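You operate a simulated robot arm through the tools that you are given. There is no shell and no other tool. Be economical: measure what you need, move in short steps, check, and stop when the job is done.

Carry out the task below with a simulated robot arm. There is one attempt and no reset: what you move stays moved.

TASK
Bring the big board back to the spreader end at the slowest speed.
Fine: direction knob on back and speed on 3 before you start; once the drive has halted, direction knob on ahead again. Where these are worked on the way, their far stop is far enough and under half their travel is too little: direction knob.

The check looks at the end state, three seconds after you hand in, the way a careful person would. Anything else that was tipped, shoved, dropped, spilled or broken makes it a failure.

THE ROBOT
A 7-joint arm with a two-finger parallel gripper on a trunk, on a base that drives. Base frame: it is fixed to the floor where the robot stands at the start and does not move with it; the origin is under the middle of the robot, x ahead of it, y to its left, z up. Lengths are in mm, angles in rad, forces in N, time in s.
With the tool pointing down near the work surface it reaches from about 180 to 680 mm from the robot's upright axis, wherever it stands. Its first joint turns from -2.496 to 2.496 rad. Places, roughly: direction knob [700, -100, 600]; green lamp [700, -100, 700]; speed knob [800, -100, 700]; table start button [700, -100, 600]. Payload 3 kg.
The TCP is the grasp point between the finger pads, 30 mm short of the fingertips. In the tool frame z runs along the fingers and y along their closing line. Largest opening 94 mm; finger width 28, thickness 10; the body of the gripper, 50 by 96 mm, starts 55 mm behind the TCP.
Orientation is told as [roll, pitch, yaw] about the base's x, y, z axes, in that order, counted from this pose: with the fingers straight down and closing along the base's y, the tool's x points along the base's -x, its y along +y and its z along -z.

THE INTERFACE
- The arm moves only by the tool jog_arm. Its argument "targets" is a list of rows, each an object (a shift or turn left out is 0, a gripper value left out holds the last) with "gripper": the gripper command, from -1 (shut) to 1 (fully open), values between in proportion; "offset": the shift along the tool's x, y, z in units of 50 mm (1.0 is 50 mm), a list of three; "rot": the turn, a rotation vector about the tool's x, y, z in units of 6 degrees (1.0 is 6 degrees), a list of three. In form: [{"gripper": gripper, "offset": [dx, dy, dz], "rot": [ax, ay, az]}, ...]. A call has 1 to 20 rows; each row shifts and turns the commanded pose from where the row before left it, along the tool's axes as they then stand. A call with a number of a shift or a turn outside -1 to 1 is refused whole. A row lasts 0.2 s, in which the tool goes at most 50 mm and 0.15 rad; a call with a longer step from one row to the next is refused whole, and so is a gripper value outside its range. Where a pose cannot be reached the arm comes as near as it can. A force on the tool above 50 N (or 10 N above the force at the start of the call, whichever is more), or a blocked arm, ends the call early, and 0.2 s more pass. The fingers move at their own pace (about 45 mm/s each) and stop on an object; they squeeze with about 31 N. The grip force told is the motor's: it shows also when the fingers shut on nothing. Time passes only in rows, and 0.2 s behind the last, so rows that do not move let the fingers close. The reply holds the time, the measured pose of the TCP, the force on the tool along the base axes, the opening and the grip force, in the units named above and with some noise, with the torque about the TCP (base axes, N m) and any sound that the robot's microphone picked up.
- Cameras (640 x 400 px; columns grow to the right, rows downward): "scene" is now at [43.7, 130.5, 1591.2]; the picture's right is [-0.15, -0.99, 0.00], its down [-0.82, 0.12, -0.56] and it looks along [0.55, -0.09, -0.83] (base axes); focal length 267 px, centre (320, 200). "wrist" rides on the gripper at [76, 14, -102] in the tool frame; the picture's right is [-0.18, 0.98, 0.00], its down [-0.75, -0.14, -0.64] and it looks along [-0.63, -0.12, 0.77] (tool axes); focal length 243 px, centre (320, 200). There is no depth. A picture from a camera that has moved, and an enlarged one, comes with that camera's place and axes in the base frame and with its lens.
- snapshot(camera): a new picture of that camera. The clock stands still meanwhile.
- move_column(by): slides the trunk up (or, below 0, down) by that many mm; the arm and the scene camera ride with it, the base frame stays. It gives what a move gives, with no picture.
- steer(legs): drives the robot by 1 to 6 legs, each [ahead, left, turn to the left] in mm, mm and rad, along the robot's own axes; the way and the turn of a leg run together, so that a leg with both is an arc; at most 1500 mm and 3.142 rad a leg. The arm and the cameras ride along, it lands a little off, and it stops where it bumps. It gives what a move gives.
- turn_head(pan, tilt): turns the head with the scene camera to pan (to the left, within 2.496 rad either way) and tilt (down, from -0.506 to 1.204), counted from straight ahead of the robot. It gives what a move gives.
- inspect(camera, box): a new picture of the part [left, top, right, bottom] of that camera's present view, enlarged. The clock stands still meanwhile.
- hand_in(): hands the job in; it is judged then, once.

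Work in short steps. Places have to be worked out from the pictures, the camera data and where the tool is seen: move nearer, look again, correct. Check each grasp and each placing, and mend what went wrong. You have 120 turns and 98 pictures in all, those below and enlarged ones among them. Open the gripper and draw the arm clear of the work before you hand the job in, unless the task says otherwise; then end with one line.

The tools are called after "Call:" as name(argument=value, ...) on one line, values as JSON. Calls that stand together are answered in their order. jog_arm: Moves the arm, as the interface text tells. Its arguments: {"type":"object","properties":{"targets":{"type":"array","items":{"type":"object","properties":{"gripper":{"type":"number"},"offset":{"type":"array","items":{"type":"number"}},"rot":{"type":"array","items":{"type":"number"}}}}}},"required":["targets"]} The other tools are called the same way: move_column (by) slides the trunk up or down; steer (legs) drives the base; turn_head (pan, tilt) turns the head that bears the scene camera; snapshot (camera) takes a picture; inspect (camera, box) takes an enlarged picture of a part of a camera's view; hand_in () hands the job in.

At the start:

```text
clock: 0.0
ee_pos: [534.2, -1.3, 843.6]
tool_rot: [0.001, 0.002, 0.001]
force: [-0.1, 0.3, 0.3]
ft_torque: [-0.03, -0.03, 0.02]
width: 94.1
finger_force: 0.0
trunk travel left (down, up): [-50.0, 340.0]
robot x, y, heading: [1.0, 1.1, 0.002]
head pan, tilt: [-0.152, 0.974]
```

scene: 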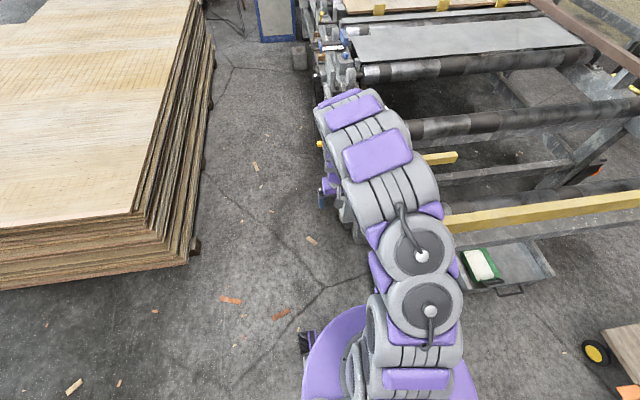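
wrist: 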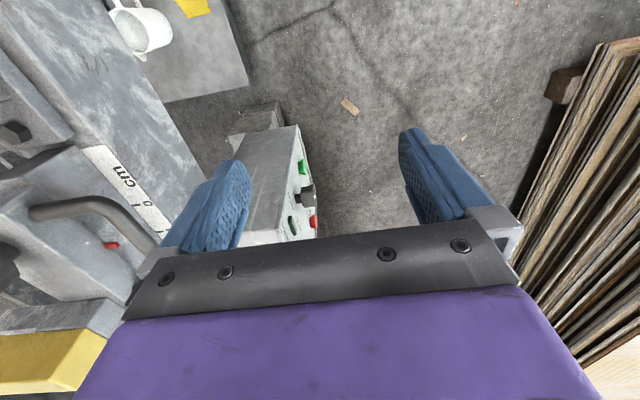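

The wrist view shows a control box with green button, black knob and red button. I look closer at it and at the scene machine.

Call:
inspect(camera="wrist", box=[200, 100, 360, 250])

Call:
inspect(camera="scene", box=[240, 0, 640, 250])

Call:
turn_head(pan=-0.4, tilt=0.6)

Call:
snapshot(camera="scene")

```text
2.67 times, centred on (280, 175) of wrist
camera zoom: at [458.2, 13.4, 945.1], right [0.18, 0.98, 0.0], down [0.75, -0.14, 0.64], along [0.63, -0.12, -0.77], focal length 647 px, centre (427, 267)
```

zoom: 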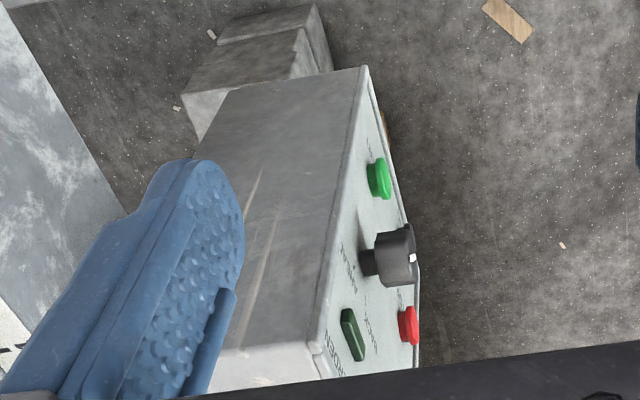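

```text
1.60 times, centred on (440, 125) of scene
camera zoom: at [43.7, 130.5, 1591.2], right [-0.15, -0.99, 0.0], down [-0.82, 0.12, -0.56], along [0.55, -0.09, -0.83], focal length 427 px, centre (128, 320)
```

zoom: 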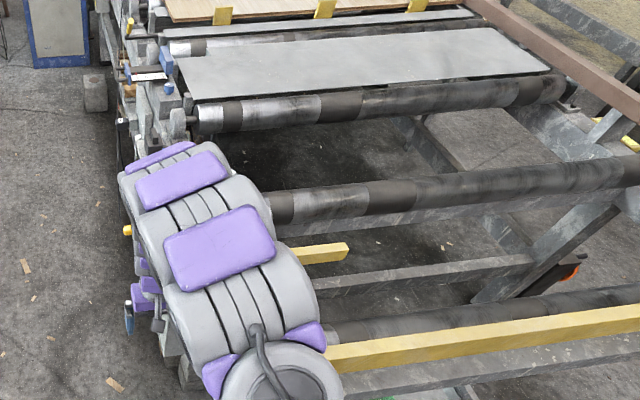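

```text
clock: 0.8
ee_pos: [532.1, -2.8, 843.9]
tool_rot: [0.001, -0.001, 0.0]
force: [-0.2, 0.0, -0.7]
ft_torque: [0.03, -0.01, 0.01]
width: 94.0
finger_force: 0.0
trunk travel left (down, up): [-50.0, 340.0]
robot x, y, heading: [0.1, -3.9, -0.004]
head pan, tilt: [-0.4, 0.6]
```

```text
93 pictures are left
camera scene: at [54.7, 106.9, 1621.4], right [-0.39, -0.92, 0.0], down [-0.52, 0.22, -0.82], along [0.76, -0.32, -0.57], focal length 267 px, centre (320, 200)
```

scene: 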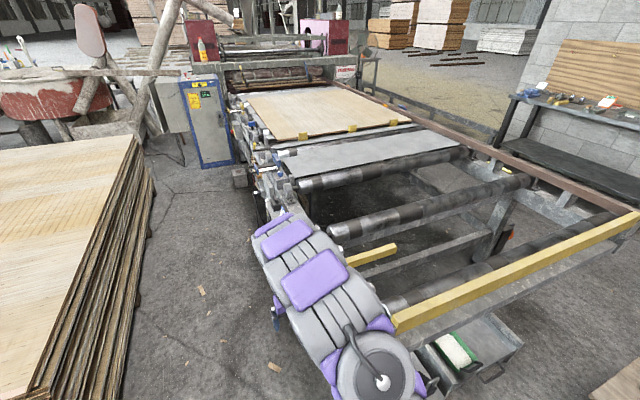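

The panel faces the robot's left (+y). I shift left into the aisle for a view of the panel.

Call:
steer(legs=[[0, 380, 0]])

Call:
turn_head(pan=-0.7, tilt=0.75)

Call:
snapshot(camera="scene")

Call:
snapshot(camera="wrist")

```text
clock: 3.2
ee_pos: [533.5, 372.8, 844.8]
tool_rot: [0.001, 0.0, -0.004]
force: [-0.1, -0.3, -0.4]
ft_torque: [0.04, 0.01, -0.01]
width: 93.9
finger_force: 0.1
trunk travel left (down, up): [-50.0, 340.0]
robot x, y, heading: [-0.3, 376.5, 0.001]
head pan, tilt: [-0.4, 0.6]
```

```text
clock: 4.0
ee_pos: [532.6, 374.5, 844.6]
tool_rot: [-0.001, -0.001, -0.002]
force: [-0.2, 0.1, -0.2]
ft_torque: [-0.02, 0.02, 0.0]
width: 94.0
finger_force: 0.1
trunk travel left (down, up): [-50.0, 340.0]
robot x, y, heading: [1.7, 379.1, -0.003]
head pan, tilt: [-0.7, 0.75]
```

```text
92 pictures are left
camera scene: at [37.3, 466.5, 1608.6], right [-0.65, -0.76, 0.0], down [-0.52, 0.44, -0.73], along [0.56, -0.47, -0.68], focal length 267 px, centre (320, 200)
```

scene: 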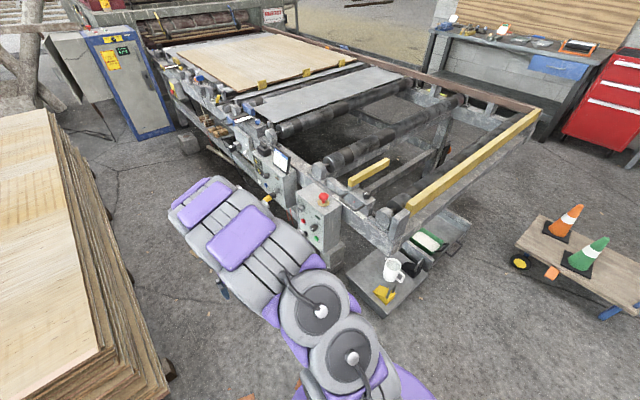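

```text
91 pictures are left
camera wrist: at [455.7, 390.1, 946.6], right [0.19, 0.98, 0.0], down [0.75, -0.14, 0.64], along [0.63, -0.12, -0.77], focal length 243 px, centre (320, 200)
```

wrist: 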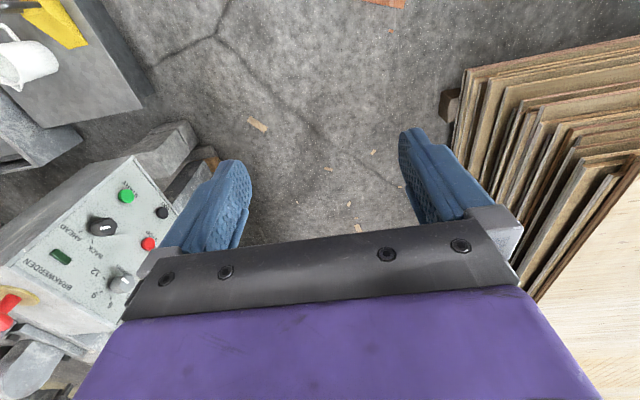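

Now the panel is seen in both views; I enlarge it.

Call:
inspect(camera="wrist", box=[0, 150, 220, 350])

Call:
inspect(camera="scene", box=[200, 100, 400, 260])

Call:
inspect(camera="scene", box=[280, 180, 350, 260])

Call:
inspect(camera="scene", box=[70, 20, 170, 100])

```text
2.00 times, centred on (110, 250) of wrist
camera zoom: at [455.7, 390.1, 946.6], right [0.19, 0.98, 0.0], down [0.75, -0.14, 0.64], along [0.63, -0.12, -0.77], focal length 485 px, centre (740, 100)
```

zoom: 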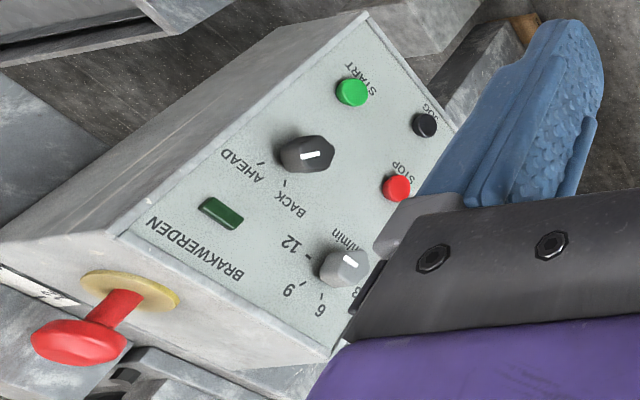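

```text
2.50 times, centred on (300, 180) of scene
camera zoom: at [37.3, 466.5, 1608.6], right [-0.65, -0.76, 0.0], down [-0.52, 0.44, -0.73], along [0.56, -0.47, -0.68], focal length 667 px, centre (370, 250)
```

zoom: 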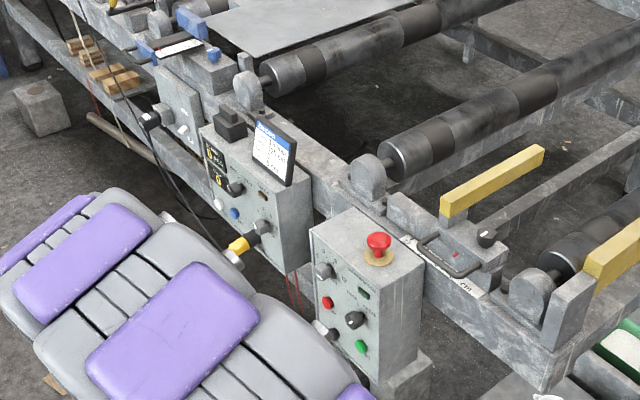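

```text
5.00 times, centred on (315, 220) of scene
camera zoom: at [37.3, 466.5, 1608.6], right [-0.65, -0.76, 0.0], down [-0.52, 0.44, -0.73], along [0.56, -0.47, -0.68], focal length 1334 px, centre (345, 100)
```

zoom: 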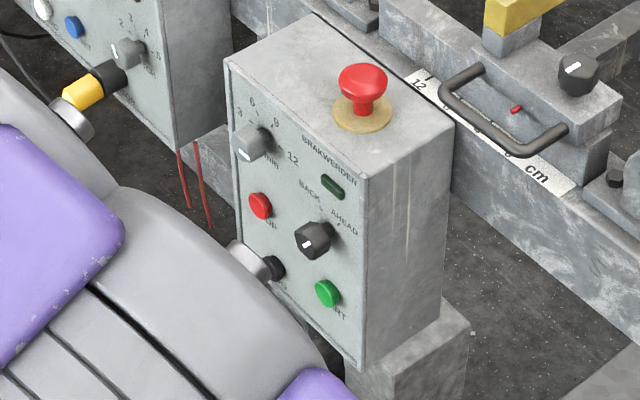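

```text
5.00 times, centred on (120, 60) of scene
camera zoom: at [37.3, 466.5, 1608.6], right [-0.65, -0.76, 0.0], down [-0.52, 0.44, -0.73], along [0.56, -0.47, -0.68], focal length 1334 px, centre (1320, 900)
```

zoom: 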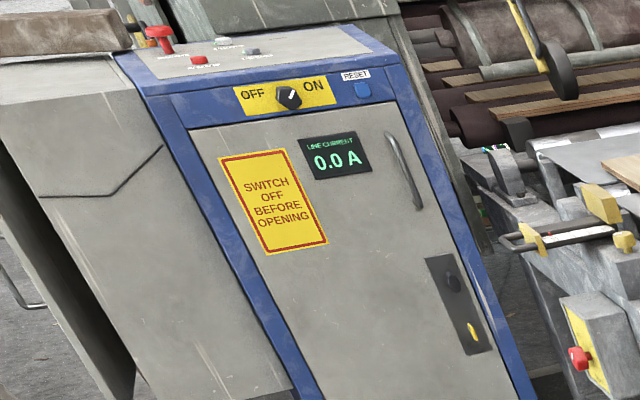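

Estimates: direction knob ≈ (695,-50,645), START ≈ (696,-65,553), STOP ≈ (800,-62,603), speed knob ≈ (785,-50,715). I'll retract the arm, then drive into the aisle and face the panel.

Call:
jog_arm(targets=[{"gripper": 1, "offset": [0.8, 0, 0]}, {"offset": [0.8, 0, 0]}, {"offset": [0.8, 0, 0]}, {"offset": [0.8, 0, -0.5]}, {"offset": [0.8, 0, -0.5]}, {"offset": [0, 0, -0.5]}])

Call:
steer(legs=[[740, 40, 0]])

Call:
steer(legs=[[0, 0, -1.57]])

Call:
turn_head(pan=0, tilt=0.9)

Call:
snapshot(camera="scene")

Call:
snapshot(camera="wrist")

```text
clock: 5.5
ee_pos: [347.6, 372.7, 922.8]
tool_rot: [-0.001, -0.004, -0.001]
force: [-0.9, 0.0, 0.8]
ft_torque: [-0.02, -0.02, -0.01]
width: 93.8
finger_force: 0.0
out of reach, approached as far as the arm can: row 5
trunk travel left (down, up): [-50.0, 340.0]
robot x, y, heading: [1.1, 375.5, 0.004]
head pan, tilt: [-0.7, 0.75]
```

```text
clock: 9.5
ee_pos: [1085.5, 408.1, 922.5]
tool_rot: [-0.001, -0.002, -0.009]
force: [-0.5, -0.3, 0.2]
ft_torque: [-0.01, -0.02, -0.02]
width: 93.9
finger_force: 0.1
trunk travel left (down, up): [-50.0, 340.0]
robot x, y, heading: [739.1, 417.5, -0.008]
head pan, tilt: [-0.7, 0.75]
```

```text
clock: 13.7
ee_pos: [729.3, 67.0, 922.7]
tool_rot: [0.0, -0.002, -1.584]
force: [-0.6, 0.4, -0.8]
ft_torque: [0.0, -0.03, 0.02]
width: 94.1
finger_force: 0.1
trunk travel left (down, up): [-50.0, 340.0]
robot x, y, heading: [739.1, 414.7, -1.588]
head pan, tilt: [-0.7, 0.75]
```

```text
clock: 14.8
ee_pos: [728.9, 67.6, 923.2]
tool_rot: [0.001, -0.005, -1.584]
force: [0.1, -0.3, 0.8]
ft_torque: [0.01, 0.01, 0.0]
width: 94.0
finger_force: 0.0
trunk travel left (down, up): [-50.0, 340.0]
robot x, y, heading: [737.9, 416.8, -1.588]
head pan, tilt: [0.0, 0.901]
```

```text
86 pictures are left
camera scene: at [876.7, 365.1, 1596.7], right [-1.0, 0.01, 0.0], down [0.01, 0.78, -0.62], along [-0.01, -0.62, -0.78], focal length 267 px, centre (320, 200)
```

scene: 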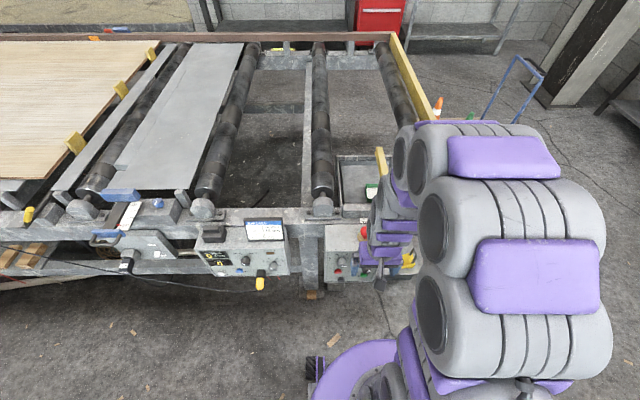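

```text
85 pictures are left
camera wrist: at [744.5, 144.8, 1024.3], right [0.98, -0.2, 0.0], down [-0.15, -0.75, 0.64], along [-0.13, -0.63, -0.77], focal length 243 px, centre (320, 200)
```

wrist: 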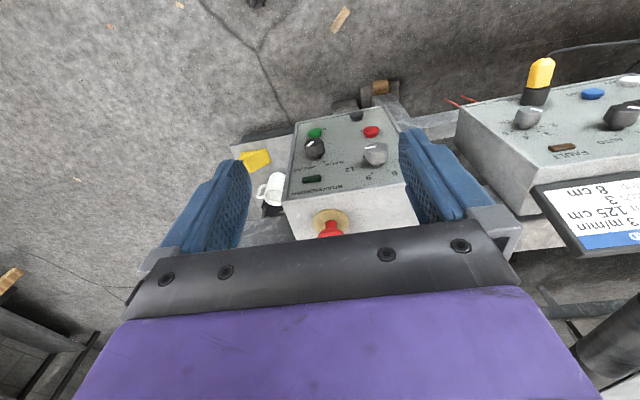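

Panel is ahead. I read the tablet and panel enlarged.

Call:
inspect(camera="wrist", box=[270, 90, 430, 210])

Call:
inspect(camera="scene", box=[180, 200, 300, 290])

Call:
inspect(camera="scene", box=[0, 30, 300, 220])

```text
3.33 times, centred on (350, 150) of wrist
camera zoom: at [744.5, 144.8, 1024.3], right [0.98, -0.2, 0.0], down [-0.15, -0.75, 0.64], along [-0.13, -0.63, -0.77], focal length 809 px, centre (220, 367)
```

zoom: 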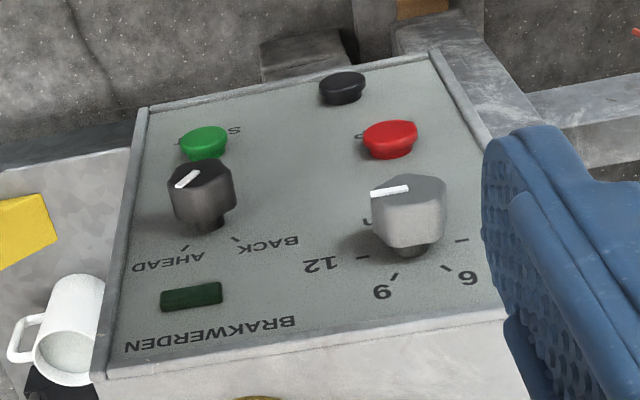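

```text
4.44 times, centred on (240, 245) of scene
camera zoom: at [876.7, 365.1, 1596.7], right [-1.0, 0.01, 0.0], down [0.01, 0.78, -0.62], along [-0.01, -0.62, -0.78], focal length 1186 px, centre (676, 0)
```

zoom: 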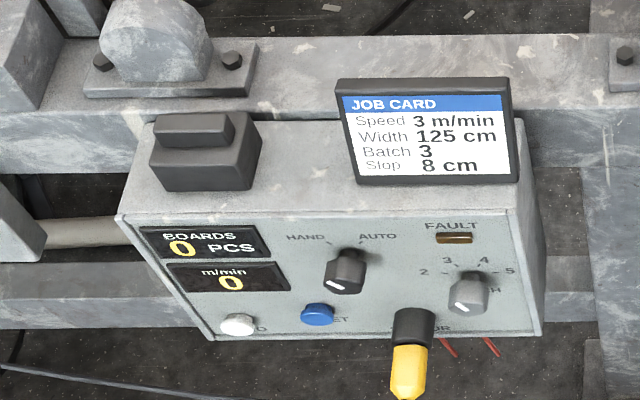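

```text
2.11 times, centred on (150, 125) of scene
camera zoom: at [876.7, 365.1, 1596.7], right [-1.0, 0.01, 0.0], down [0.01, 0.78, -0.62], along [-0.01, -0.62, -0.78], focal length 562 px, centre (678, 358)
```

zoom: 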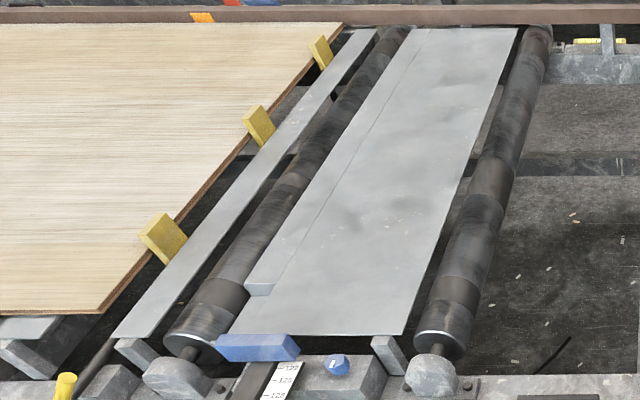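

Currently direction knob is on AHEAD and speed on 12. I turn the tool to point horizontally at the panel.

Call:
jog_arm(targets=[{"rot": [0, -1, 0]}, {"rot": [0, -1, 0]}, {"rot": [0, -1, 0]}, {"rot": [0, -1, 0]}, {"rot": [0, -1, 0]}, {"rot": [0, -1, 0]}, {"rot": [0, -1, 0]}, {"rot": [0, -1, 0]}, {"rot": [0, -1, 0]}, {"rot": [0, -1, 0]}, {"rot": [0, -1, 0]}, {"rot": [0, -1, 0]}, {"rot": [0, -1, 0]}, {"rot": [0, -1, 0]}, {"rot": [0, -1, 0]}])

Call:
snapshot(camera="wrist")

Call:
snapshot(camera="scene")

```text
clock: 18.0
ee_pos: [735.8, -214.1, 1050.2]
tool_rot: [0.003, -1.363, -1.588]
force: [0.3, 0.0, 0.3]
ft_torque: [-0.02, 0.02, -0.04]
width: 93.9
finger_force: 0.1
out of reach, approached as far as the arm can: row 1, 2, 3, 4, 5, 6, 7, 8, 9, 10, 11, 12, 13, 14, 15
trunk travel left (down, up): [-50.0, 340.0]
robot x, y, heading: [736.9, 415.7, -1.588]
head pan, tilt: [0.0, 0.901]
```

```text
81 pictures are left
camera wrist: at [752.2, -97.1, 995.9], right [0.98, -0.05, 0.18], down [-0.13, 0.47, 0.87], along [-0.13, -0.88, 0.46], focal length 243 px, centre (320, 200)
```

wrist: 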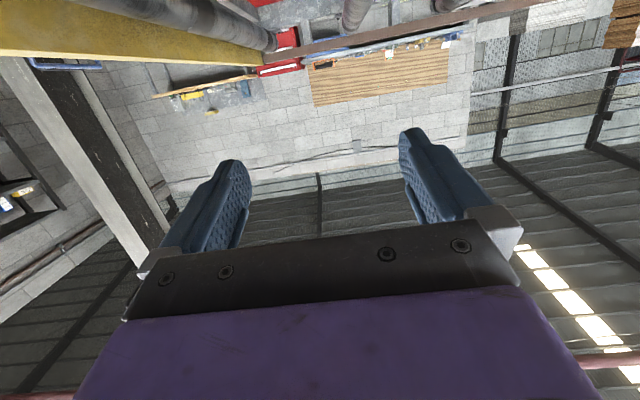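

```text
80 pictures are left
camera scene: at [876.9, 364.2, 1596.7], right [-1.0, 0.01, 0.0], down [0.01, 0.78, -0.62], along [-0.01, -0.62, -0.79], focal length 267 px, centre (320, 200)
```

scene: 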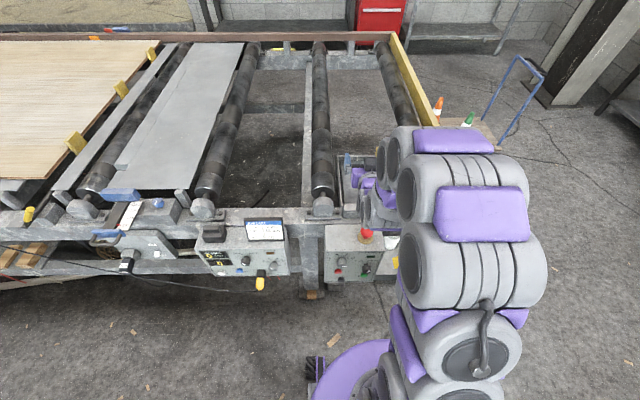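

The arm can't fold to point straight forward this low. I'll return the tool to straight-down, then instead stand with heading along the aisle and point the tool sideways.

Call:
jog_arm(targets=[{"rot": [0, 1, 0]}, {"rot": [0, 1, 0]}, {"rot": [0, 1, 0]}, {"rot": [0, 1, 0]}, {"rot": [0, 1, 0]}, {"rot": [0, 1, 0]}, {"rot": [0, 1, 0]}, {"rot": [0, 1, 0]}, {"rot": [0, 1, 0]}, {"rot": [0, 1, 0]}, {"rot": [0, 1, 0]}, {"rot": [0, 1, 0]}, {"rot": [0, 1, 0]}])

```text
clock: 20.8
ee_pos: [735.1, -213.9, 1049.6]
tool_rot: [0.003, 0.004, -1.586]
force: [0.6, -0.7, 0.0]
ft_torque: [0.01, 0.0, 0.0]
width: 94.1
finger_force: 0.0
trunk travel left (down, up): [-50.0, 340.0]
robot x, y, heading: [739.6, 415.8, -1.583]
head pan, tilt: [0.0, 0.901]
```

Tool is down again. Retract a bit, turn back along the aisle and back up to about (290, 330).

Call:
jog_arm(targets=[{"offset": [0.8, 0, 0]}, {"offset": [0.8, 0, 0]}, {"offset": [0.8, 0, 0]}, {"offset": [0.8, 0, 0.5]}])

Call:
steer(legs=[[0, 0, 1.585], [-450, -70, 0]])

```text
clock: 21.8
ee_pos: [737.9, -54.1, 1025.5]
tool_rot: [0.0, 0.002, -1.585]
force: [-0.2, 0.3, 0.1]
ft_torque: [0.01, -0.03, 0.03]
width: 93.8
finger_force: 0.0
trunk travel left (down, up): [-50.0, 340.0]
robot x, y, heading: [738.5, 413.3, -1.585]
head pan, tilt: [0.0, 0.901]
```

```text
clock: 28.4
ee_pos: [756.3, 352.4, 1024.6]
tool_rot: [-0.001, -0.001, 0.011]
force: [0.3, -0.3, 0.0]
ft_torque: [0.02, -0.01, -0.05]
width: 94.1
finger_force: 0.0
trunk travel left (down, up): [-50.0, 340.0]
robot x, y, heading: [288.3, 343.0, 0.012]
head pan, tilt: [0.0, 0.901]
```

Now lower a little and roll the tool so that it points to -y.

Call:
jog_arm(targets=[{"offset": [0, -0.5, 0.8]}, {"offset": [0, -0.5, 0.8]}, {"offset": [0, 0, 0.8]}, {"offset": [0, 0, 0.8]}, {"rot": [1, 0, 0]}, {"rot": [1, 0, 0]}, {"rot": [1, 0, 0]}, {"rot": [1, 0, 0]}, {"rot": [1, 0, 0]}, {"rot": [1, 0, 0]}, {"rot": [1, 0, 0]}, {"rot": [1, 0, 0]}, {"rot": [1, 0, 0]}, {"rot": [1, 0, 0]}, {"rot": [1, 0, 0]}, {"rot": [1, 0, 0]}, {"rot": [1, 0, 0]}, {"rot": [1, 0, 0]}, {"rot": [1, 0, 0]}])

Call:
snapshot(camera="wrist")

Call:
turn_head(pan=-0.75, tilt=0.85)

Call:
snapshot(camera="scene")

```text
clock: 32.4
ee_pos: [757.8, 302.2, 866.0]
tool_rot: [-1.572, -0.003, 0.01]
force: [-0.8, -0.8, 0.7]
ft_torque: [-0.01, -0.01, 0.01]
width: 93.8
finger_force: 0.1
trunk travel left (down, up): [-50.0, 340.0]
robot x, y, heading: [288.5, 338.1, 0.012]
head pan, tilt: [0.0, 0.901]
```

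```text
79 pictures are left
camera wrist: at [681.0, 405.2, 850.1], right [0.19, 0.0, -0.98], down [0.75, 0.65, 0.14], along [0.64, -0.76, 0.12], focal length 243 px, centre (320, 200)
```

wrist: 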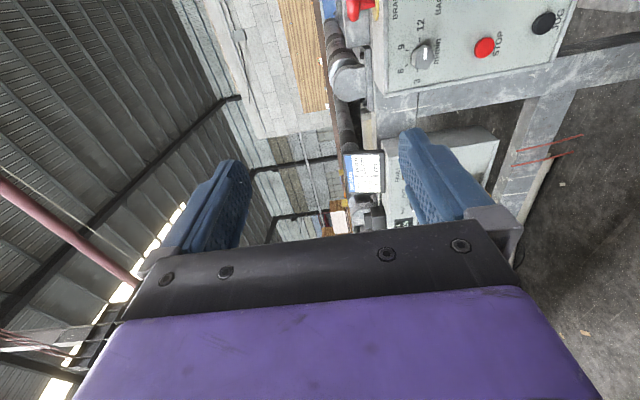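

```text
clock: 33.5
ee_pos: [758.2, 302.3, 864.8]
tool_rot: [-1.568, 0.0, 0.01]
force: [0.5, -1.0, 0.6]
ft_torque: [0.01, 0.03, 0.04]
width: 93.8
finger_force: 0.0
trunk travel left (down, up): [-50.0, 340.0]
robot x, y, heading: [286.7, 338.1, 0.01]
head pan, tilt: [-0.75, 0.85]
```

```text
78 pictures are left
camera scene: at [317.7, 430.2, 1600.5], right [-0.67, -0.74, 0.0], down [-0.56, 0.51, -0.66], along [0.49, -0.45, -0.75], focal length 267 px, centre (320, 200)
```

scene: 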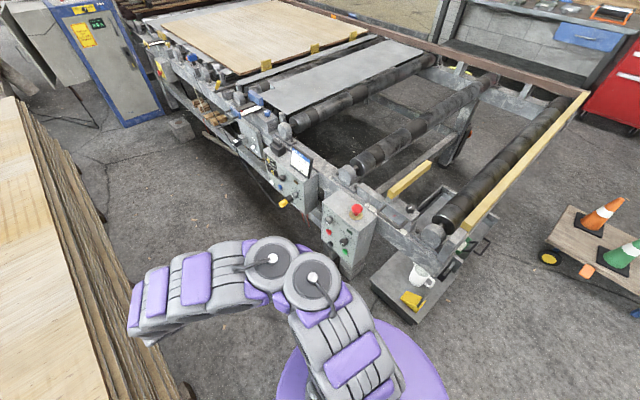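

Sideways pose works. I inspect the panel with both cameras to fix positions.

Call:
inspect(camera="wrist", box=[370, 0, 570, 125])

Call:
inspect(camera="scene", box=[300, 180, 400, 280])

```text
3.20 times, centred on (470, 62) of wrist
camera zoom: at [680.7, 405.5, 850.1], right [0.18, 0.0, -0.98], down [0.75, 0.65, 0.14], along [0.64, -0.76, 0.12], focal length 776 px, centre (-160, 640)
```

zoom: 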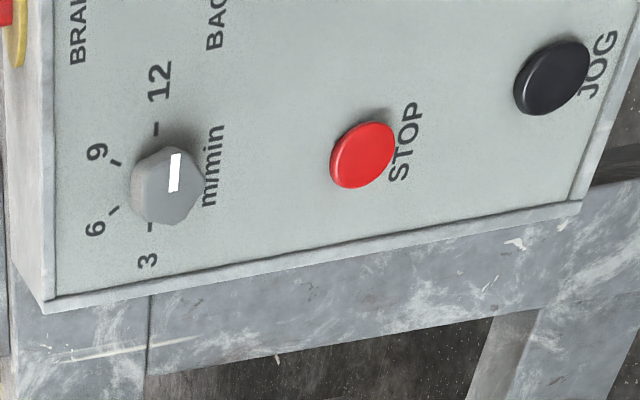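

```text
4.00 times, centred on (350, 230) of scene
camera zoom: at [317.7, 430.2, 1600.5], right [-0.67, -0.74, 0.0], down [-0.56, 0.51, -0.66], along [0.49, -0.45, -0.75], focal length 1067 px, centre (200, 80)
```

zoom: 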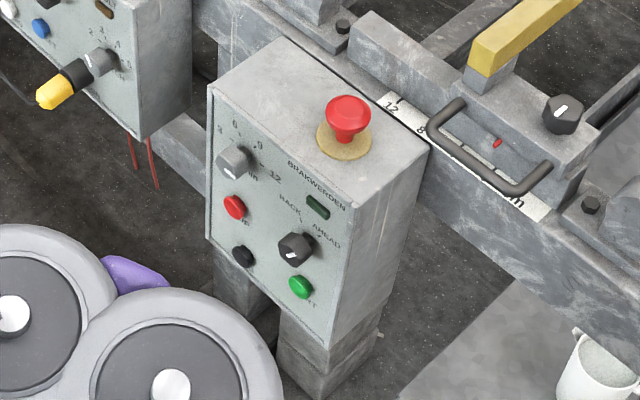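

Speed knob estimated at about (789,-45,706). I move in front of it at y≈90 and look.

Call:
jog_arm(targets=[{"offset": [-0.2, 0.6, 0.6]}, {"offset": [-0.2, 0.6, 0.6]}, {"offset": [-0.22, 0.6, 0.6]}, {"offset": [0, 0.6, 0.6]}, {"offset": [0, 0.6, 0.6]}, {"offset": [0, 0.16, 0.6]}, {"offset": [0, 0, 0.6]}])

Call:
snapshot(camera="wrist")

Call:
inspect(camera="scene", box=[280, 160, 420, 280])

```text
clock: 35.1
ee_pos: [791.3, 91.6, 706.6]
tool_rot: [-1.568, -0.002, 0.011]
force: [-0.6, 0.2, -0.5]
ft_torque: [0.0, 0.01, 0.0]
width: 94.0
finger_force: 0.1
trunk travel left (down, up): [-50.0, 340.0]
robot x, y, heading: [289.8, 340.8, 0.015]
head pan, tilt: [-0.75, 0.85]
```

```text
75 pictures are left
camera wrist: at [713.8, 194.5, 691.6], right [0.19, 0.0, -0.98], down [0.75, 0.65, 0.14], along [0.64, -0.76, 0.12], focal length 243 px, centre (320, 200)
```

wrist: 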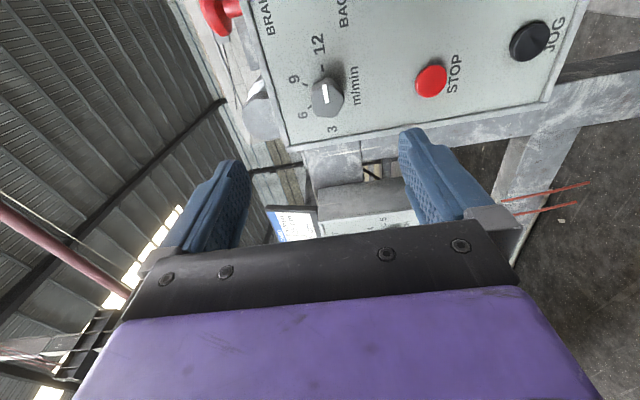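

```text
3.33 times, centred on (350, 220) of scene
camera zoom: at [318.1, 426.7, 1600.7], right [-0.67, -0.74, 0.0], down [-0.56, 0.51, -0.66], along [0.49, -0.44, -0.75], focal length 889 px, centre (220, 133)
```

zoom: 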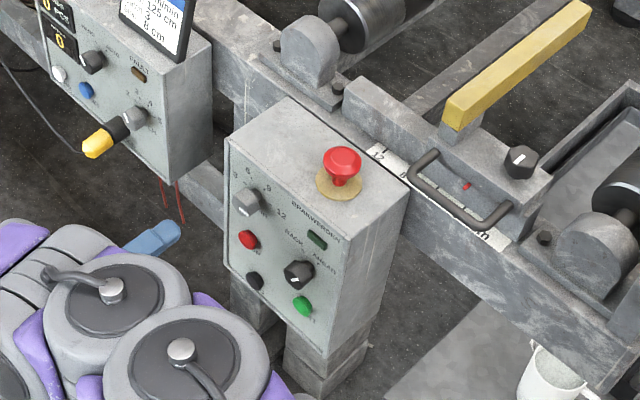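

I enlarge the knob for an accurate centre and pointer reading.

Call:
inspect(camera="wrist", box=[280, 20, 480, 145])

```text
3.20 times, centred on (380, 82) of wrist
camera zoom: at [713.8, 194.5, 691.6], right [0.19, 0.0, -0.98], down [0.75, 0.65, 0.14], along [0.64, -0.76, 0.12], focal length 776 px, centre (128, 576)
```

zoom: 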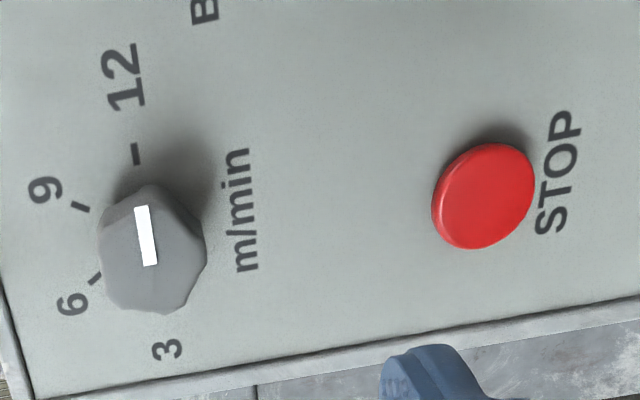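

Pointer is on 12; ticks are 60° apart so 12→3 is 180° counter-clockwise; knob centre ≈ (792, 701), face y≈-45. I pre-rotate the tool +90° about its axis here to check the wrist range.

Call:
jog_arm(targets=[{"offset": [0, 0.11, 0], "rot": [0, 0, 1]}, {"rot": [0, 0, 1]}, {"rot": [0, 0, 1]}, {"rot": [0, 0, 1]}, {"rot": [0, 0, 1]}, {"rot": [0, 0, 1]}, {"rot": [0, 0, 1]}, {"rot": [0, 0, 1]}, {"rot": [0, 0, 1]}, {"rot": [0, 0, 1]}, {"rot": [0, 0, 1]}, {"rot": [0, 0, 1]}, {"rot": [0, 0, 1]}, {"rot": [0, 0, 1]}, {"rot": [0, 0, 1]}])

Call:
snapshot(camera="wrist")

```text
clock: 38.3
ee_pos: [791.7, 92.9, 701.4]
tool_rot: [0.994, -1.568, -2.555]
force: [-0.6, 0.2, 0.4]
ft_torque: [0.01, 0.02, -0.02]
width: 93.9
finger_force: 0.0
trunk travel left (down, up): [-50.0, 340.0]
robot x, y, heading: [286.0, 341.4, 0.009]
head pan, tilt: [-0.75, 0.85]
```

```text
72 pictures are left
camera wrist: at [804.7, 196.5, 624.4], right [0.98, 0.01, 0.19], down [-0.15, 0.64, 0.75], along [-0.11, -0.77, 0.63], focal length 243 px, centre (320, 200)
```

wrist: 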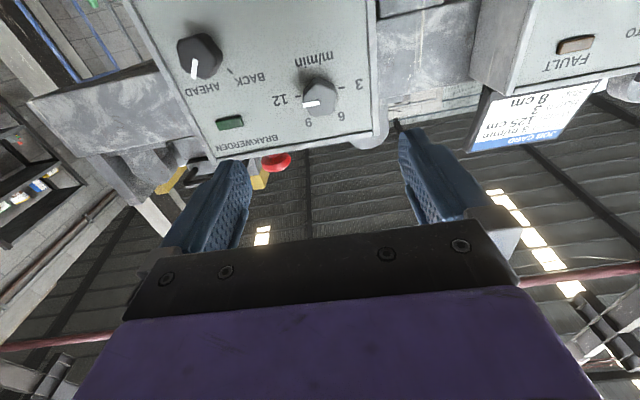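

Range OK. I advance onto the knob and close the fingers.

Call:
jog_arm(targets=[{"offset": [0, 0, 0.6]}, {"offset": [0, 0, 0.6]}, {"offset": [0, 0, 0.6]}, {"offset": [0, 0, 0.4]}, {"offset": [0, 0, 0.3]}])

Call:
snapshot(camera="wrist")

```text
clock: 39.5
ee_pos: [791.5, -32.4, 701.1]
tool_rot: [0.095, -1.568, -1.653]
force: [0.6, 0.4, 0.1]
ft_torque: [-0.01, 0.0, -0.01]
width: 93.7
finger_force: 0.1
trunk travel left (down, up): [-50.0, 340.0]
robot x, y, heading: [288.6, 339.3, 0.009]
head pan, tilt: [-0.75, 0.85]
```

```text
71 pictures are left
camera wrist: at [806.2, 70.8, 624.0], right [0.98, 0.01, 0.18], down [-0.15, 0.64, 0.76], along [-0.11, -0.77, 0.63], focal length 243 px, centre (320, 200)
```

wrist: 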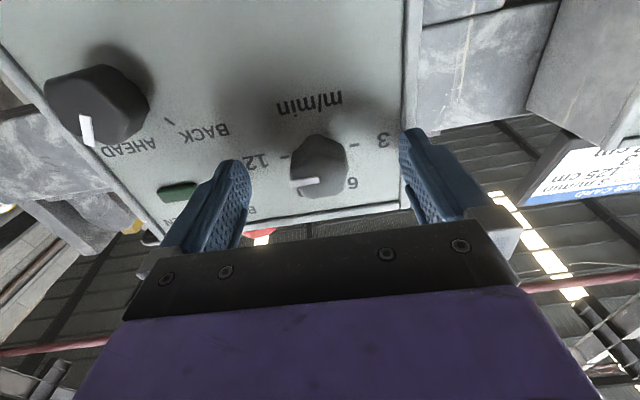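

Centred. Close the fingers.

Call:
jog_arm(targets=[{"gripper": -1}, {"gripper": -1}, {"gripper": -1}, {"gripper": -1}, {"gripper": -1}])

```text
clock: 40.7
ee_pos: [792.7, -32.6, 701.0]
tool_rot: [0.089, -1.57, -1.648]
force: [2.0, -0.2, -0.3]
ft_torque: [0.01, 0.0, -0.59]
width: 33.7
finger_force: 41.6
trunk travel left (down, up): [-50.0, 340.0]
robot x, y, heading: [288.6, 340.7, 0.011]
head pan, tilt: [-0.75, 0.85]
```

Gripped at 34 mm. Turn -90° about the tool axis and check.

Call:
jog_arm(targets=[{"rot": [0, 0, -1]}, {"rot": [0, 0, -1]}, {"rot": [0, 0, -1]}, {"rot": [0, 0, -1]}, {"rot": [0, 0, -1]}, {"rot": [0, 0, -1]}, {"rot": [0, 0, -1]}, {"rot": [0, 0, -1]}, {"rot": [0, 0, -1]}, {"rot": [0, 0, -1]}, {"rot": [0, 0, -1]}, {"rot": [0, 0, -1]}, {"rot": [0, 0, -1]}, {"rot": [0, 0, -1]}, {"rot": [0, 0, -1]}])

Call:
inspect(camera="scene", box=[280, 160, 420, 280])

Call:
inspect(camera="wrist", box=[220, 50, 420, 250])

```text
clock: 43.9
ee_pos: [793.4, -32.8, 700.4]
tool_rot: [-1.567, 0.002, 0.013]
force: [24.1, 1.7, -7.4]
ft_torque: [0.31, -0.03, 0.01]
width: 33.8
finger_force: 45.0
trunk travel left (down, up): [-50.0, 340.0]
robot x, y, heading: [290.0, 339.8, 0.013]
head pan, tilt: [-0.75, 0.85]
```

```text
3.33 times, centred on (350, 220) of scene
camera zoom: at [322.0, 426.0, 1600.6], right [-0.67, -0.74, 0.0], down [-0.56, 0.51, -0.66], along [0.48, -0.44, -0.75], focal length 889 px, centre (220, 133)
```

zoom: 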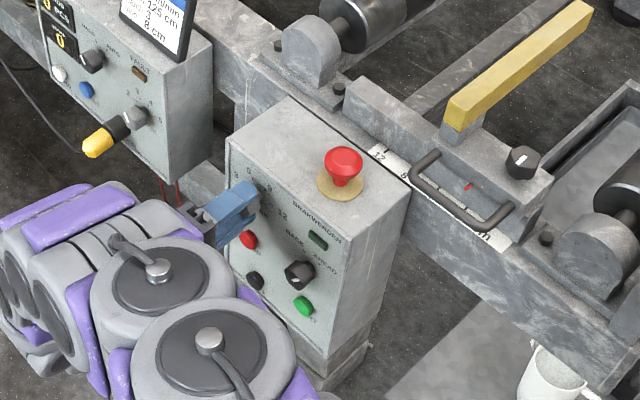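

```text
2.00 times, centred on (320, 150) of wrist
camera zoom: at [716.3, 69.8, 685.3], right [0.18, 0.01, -0.98], down [0.75, 0.65, 0.14], along [0.64, -0.76, 0.11], focal length 485 px, centre (320, 300)
```

zoom: 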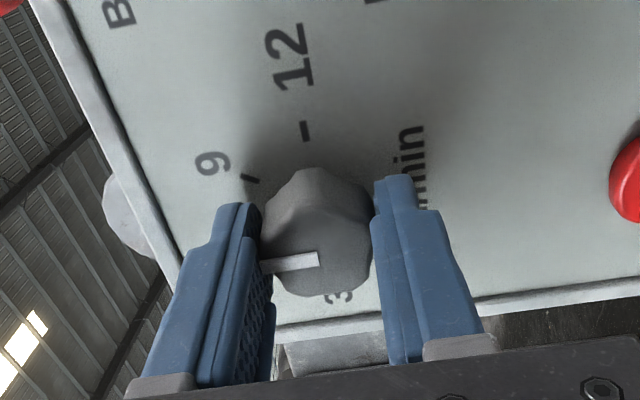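

Turned half way, pointer up. Continue another 90°.

Call:
jog_arm(targets=[{"offset": [-0.02, 0, 0], "rot": [0, 0, -1]}, {"rot": [0, 0, -1]}, {"rot": [0, 0, -1]}, {"rot": [0, 0, -1]}, {"rot": [0, 0, -1]}, {"rot": [0, 0, -1]}, {"rot": [0, 0, -1]}, {"rot": [0, 0, -1]}, {"rot": [0, 0, -1]}, {"rot": [0, 0, -1]}, {"rot": [0, 0, -1]}, {"rot": [0, 0, -1]}, {"rot": [0, 0, -1]}, {"rot": [0, 0, -1]}, {"rot": [0, 0, -1]}])

Call:
inspect(camera="wrist", box=[220, 50, 420, 250])

```text
clock: 47.1
ee_pos: [792.0, -33.4, 700.9]
tool_rot: [0.911, 1.569, 2.492]
force: [-5.5, 17.0, -34.6]
ft_torque: [0.58, -0.06, -0.52]
width: 33.5
finger_force: 45.0
trunk travel left (down, up): [-50.0, 340.0]
robot x, y, heading: [288.2, 342.9, 0.009]
head pan, tilt: [-0.75, 0.85]
```

```text
2.00 times, centred on (320, 150) of wrist
camera zoom: at [778.0, 70.1, 775.3], right [-0.98, -0.01, -0.18], down [0.13, 0.65, -0.75], along [0.12, -0.76, -0.63], focal length 485 px, centre (320, 300)
```

zoom: 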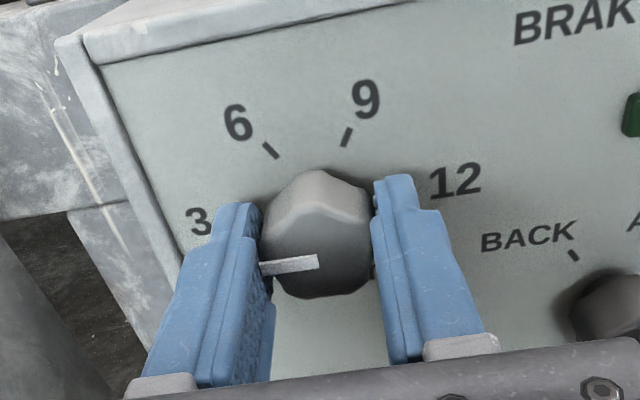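

Pointer now at 3. Release, retreat, and verify.

Call:
jog_arm(targets=[{"gripper": 1}, {"gripper": 1}, {"gripper": 1}, {"gripper": 1}, {"offset": [0, 0, -0.6]}, {"offset": [0, 0, -0.6]}, {"offset": [0, 0, -0.6]}, {"offset": [0, 0, -0.6]}])

Call:
snapshot(camera="wrist")

```text
clock: 48.9
ee_pos: [792.2, 87.5, 701.2]
tool_rot: [-0.243, 1.568, 1.336]
force: [1.1, -0.6, 0.5]
ft_torque: [-0.01, 0.03, 0.01]
width: 94.0
finger_force: 0.1
trunk travel left (down, up): [-50.0, 340.0]
robot x, y, heading: [289.1, 341.5, 0.01]
head pan, tilt: [-0.75, 0.85]
```

```text
67 pictures are left
camera wrist: at [777.4, 191.2, 776.5], right [-0.98, -0.01, -0.18], down [0.13, 0.64, -0.75], along [0.13, -0.76, -0.63], focal length 243 px, centre (320, 200)
```

wrist: 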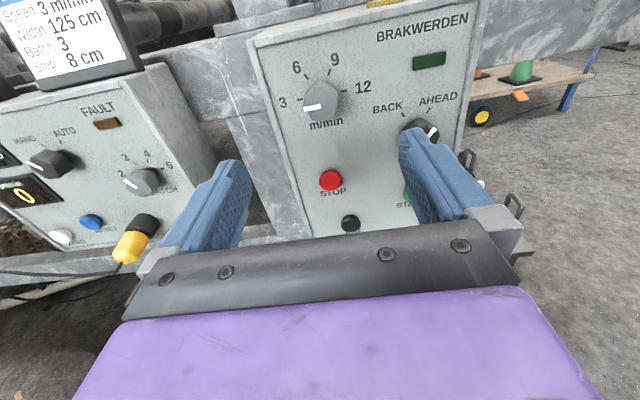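

Speed reads 3. Now move in front of the direction knob, est. (696,-45,650).

Call:
jog_arm(targets=[{"offset": [-0.35, 0.65, 0]}, {"offset": [-0.35, 0.65, 0]}, {"offset": [-0.35, 0.6, 0]}])

Call:
inspect(camera="wrist", box=[220, 40, 420, 240])

```text
clock: 49.7
ee_pos: [695.2, 87.8, 648.4]
tool_rot: [-0.372, 1.569, 1.206]
force: [-0.6, 0.5, -0.2]
ft_torque: [0.0, -0.01, 0.03]
width: 94.0
finger_force: 0.1
trunk travel left (down, up): [-50.0, 340.0]
robot x, y, heading: [287.9, 342.8, 0.009]
head pan, tilt: [-0.75, 0.85]
```

```text
2.00 times, centred on (320, 140) of wrist
camera zoom: at [680.6, 189.8, 723.7], right [-0.98, -0.01, -0.18], down [0.14, 0.64, -0.75], along [0.13, -0.76, -0.63], focal length 485 px, centre (320, 320)
```

zoom: 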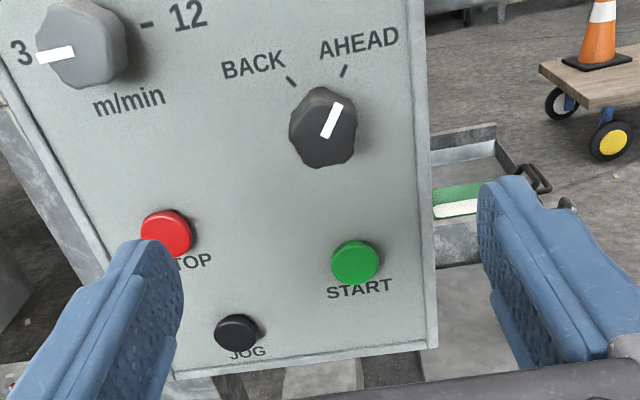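

Direction knob centre ≈ (696, 643), BACK/AHEAD ±~32°. I part-close the gripper to ~60 mm, pre-rotate +66°, and approach.

Call:
jog_arm(targets=[{"gripper": 0.3, "offset": [-0.108, -0.02, 0]}, {"rot": [0, 0, 1]}, {"rot": [0, 0, 1]}, {"rot": [0, 0, 1]}, {"rot": [0, 0, 1]}, {"rot": [0, 0, 1]}, {"rot": [0, 0, 1]}, {"rot": [0, 0, 1]}, {"rot": [0, 0, 1]}, {"rot": [0, 0, 1]}, {"rot": [0, 0, 1]}, {"rot": [0, 0, 1]}, {"offset": [0, 0, 0.6]}, {"offset": [0, 0, 0.6]}, {"offset": [0, 0, 0.6]}])

Call:
snapshot(camera="wrist")

```text
clock: 52.9
ee_pos: [698.5, -4.5, 644.5]
tool_rot: [-1.566, 0.417, 0.01]
force: [-0.3, 0.4, -0.3]
ft_torque: [0.0, 0.0, 0.0]
width: 61.4
finger_force: 0.1
trunk travel left (down, up): [-50.0, 340.0]
robot x, y, heading: [289.2, 341.1, 0.01]
head pan, tilt: [-0.75, 0.85]
```

```text
65 pictures are left
camera wrist: at [622.6, 97.9, 661.0], right [-0.23, 0.0, -0.97], down [0.74, 0.65, -0.18], along [0.63, -0.76, -0.15], focal length 243 px, centre (320, 200)
```

wrist: 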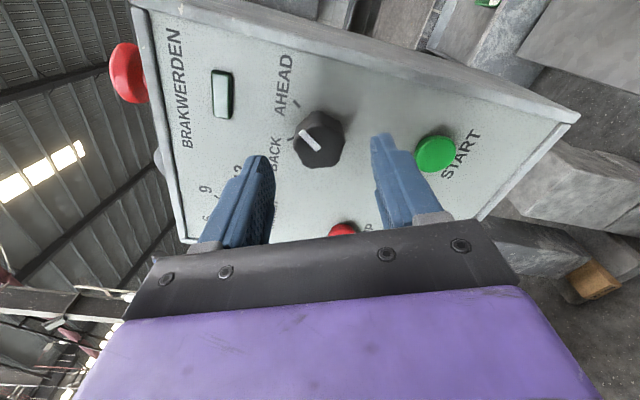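

Small recentring (-3 mm x), advance to y≈-31, and close.

Call:
jog_arm(targets=[{"offset": [0.047, 0.043, 0.25]}, {"offset": [0, 0, 0.28]}, {"gripper": -1}, {"gripper": -1}, {"gripper": -1}, {"gripper": -1}])

Call:
snapshot(camera="wrist")

```text
clock: 54.3
ee_pos: [695.5, -31.4, 645.2]
tool_rot: [-1.571, 0.416, 0.01]
force: [5.0, -5.6, 10.7]
ft_torque: [0.18, 0.06, 0.28]
width: 34.0
finger_force: 44.6
trunk travel left (down, up): [-50.0, 340.0]
robot x, y, heading: [290.4, 340.0, 0.01]
head pan, tilt: [-0.75, 0.85]
```

```text
64 pictures are left
camera wrist: at [619.9, 71.6, 661.4], right [-0.23, 0.0, -0.97], down [0.74, 0.65, -0.17], along [0.63, -0.76, -0.15], focal length 243 px, centre (320, 200)
```

wrist: 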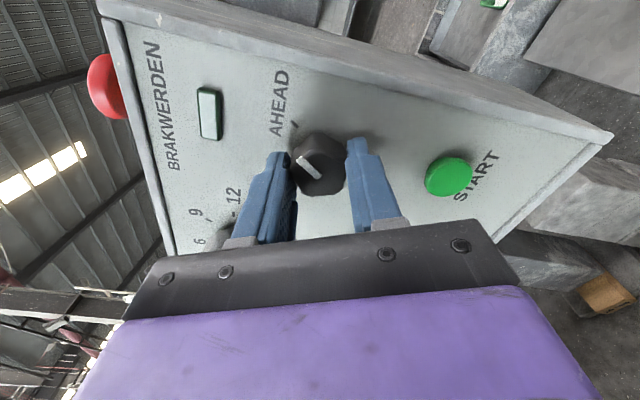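

Gripped. Turn counter-clockwise (tool -z) 66° to BACK.

Call:
jog_arm(targets=[{"rot": [0, 0, -1]}, {"rot": [0, 0, -1]}, {"rot": [0, 0, -1]}, {"rot": [0, 0, -1]}, {"rot": [0, 0, -1]}, {"rot": [0, 0, -1]}, {"rot": [0, 0, -1]}, {"rot": [0, 0, -1]}, {"rot": [0, 0, -1]}, {"rot": [0, 0, -1]}, {"rot": [0, 0, -0.5]}])

Call:
inspect(camera="wrist", box=[220, 50, 420, 250])

```text
clock: 56.7
ee_pos: [694.9, -31.4, 644.8]
tool_rot: [-1.481, 1.519, 0.096]
force: [6.9, -6.9, -3.7]
ft_torque: [1.29, 0.05, -0.45]
width: 33.6
finger_force: 45.0
out of reach, approached as far as the arm can: row 8
trunk travel left (down, up): [-50.0, 340.0]
robot x, y, heading: [290.5, 341.4, 0.013]
head pan, tilt: [-0.75, 0.85]
```

```text
2.00 times, centred on (320, 150) of wrist
camera zoom: at [676.7, 72.0, 719.3], right [-0.97, -0.01, -0.23], down [0.17, 0.65, -0.74], along [0.16, -0.76, -0.63], focal length 485 px, centre (320, 300)
```

zoom: 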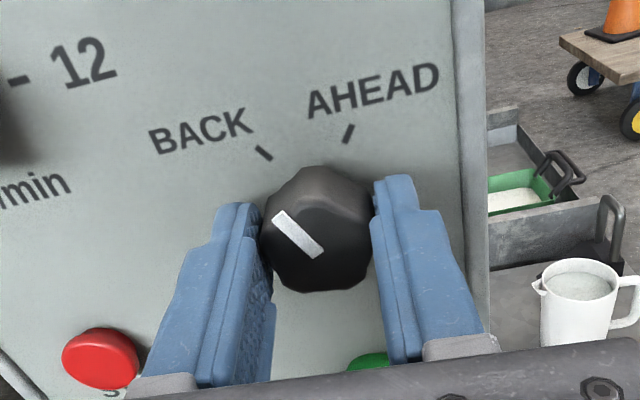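

Pointer at BACK. Release and retreat.

Call:
jog_arm(targets=[{"gripper": 0.4}, {"gripper": 0.4}, {"gripper": 0.4}, {"offset": [0, 0, -0.6]}, {"offset": [0, 0, -0.6]}, {"offset": [0, 0, -0.6]}, {"offset": [0, 0, -0.6]}])

Call:
snapshot(camera="wrist")

Call:
snapshot(camera="scene")

```text
clock: 58.3
ee_pos: [693.2, 90.0, 646.1]
tool_rot: [-1.548, 1.519, 0.033]
force: [0.1, 0.0, 0.2]
ft_torque: [0.0, -0.01, -0.01]
width: 65.9
finger_force: 0.1
trunk travel left (down, up): [-50.0, 340.0]
robot x, y, heading: [289.4, 341.8, 0.009]
head pan, tilt: [-0.75, 0.85]
```

```text
62 pictures are left
camera wrist: at [674.4, 194.3, 720.4], right [-0.97, -0.01, -0.24], down [0.17, 0.64, -0.74], along [0.16, -0.76, -0.62], focal length 243 px, centre (320, 200)
```

wrist: 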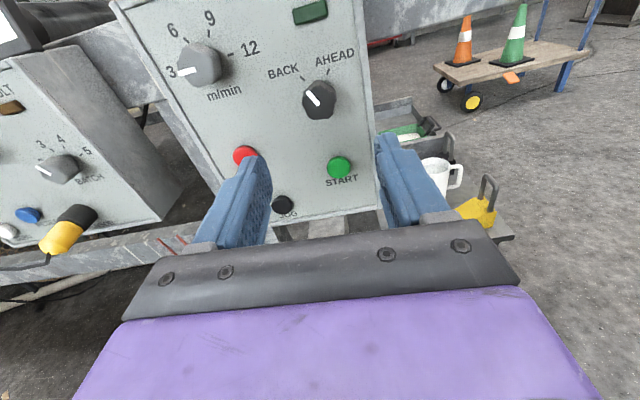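

```text
61 pictures are left
camera scene: at [317.8, 429.2, 1600.6], right [-0.67, -0.74, 0.0], down [-0.56, 0.51, -0.66], along [0.49, -0.45, -0.75], focal length 267 px, centre (320, 200)
```

scene: 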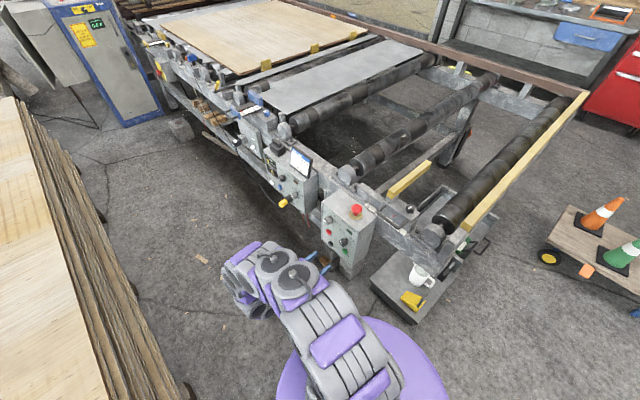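

Both settings verified. Before starting, I look along the line to see the board's path and cabinet.

Call:
turn_head(pan=-0.45, tilt=0.5)

Call:
snapshot(camera="scene")

Call:
inspect(camera="scene", box=[120, 30, 440, 230])

```text
clock: 59.1
ee_pos: [693.0, 89.1, 646.2]
tool_rot: [-1.549, 1.518, 0.034]
force: [0.3, -0.3, -0.3]
ft_torque: [0.02, 0.0, -0.04]
width: 65.7
finger_force: 0.1
trunk travel left (down, up): [-50.0, 340.0]
robot x, y, heading: [287.4, 336.3, 0.014]
head pan, tilt: [-0.45, 0.499]
```

```text
60 pictures are left
camera scene: at [342.4, 442.0, 1630.5], right [-0.43, -0.9, 0.0], down [-0.44, 0.2, -0.88], along [0.79, -0.37, -0.48], focal length 267 px, centre (320, 200)
```

scene: 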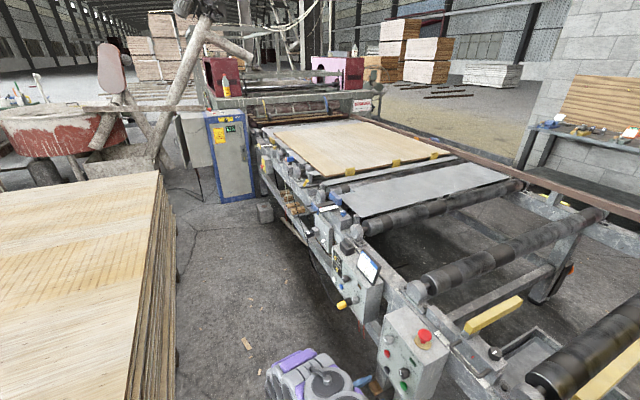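

```text
2.00 times, centred on (280, 130) of scene
camera zoom: at [342.4, 442.0, 1630.5], right [-0.43, -0.9, 0.0], down [-0.44, 0.2, -0.88], along [0.79, -0.37, -0.48], focal length 534 px, centre (400, 340)
```

zoom: 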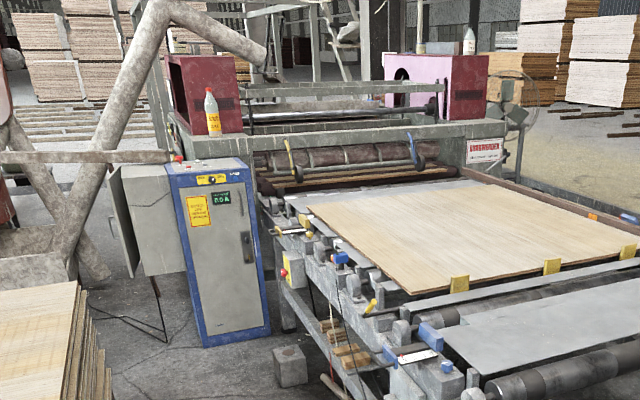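

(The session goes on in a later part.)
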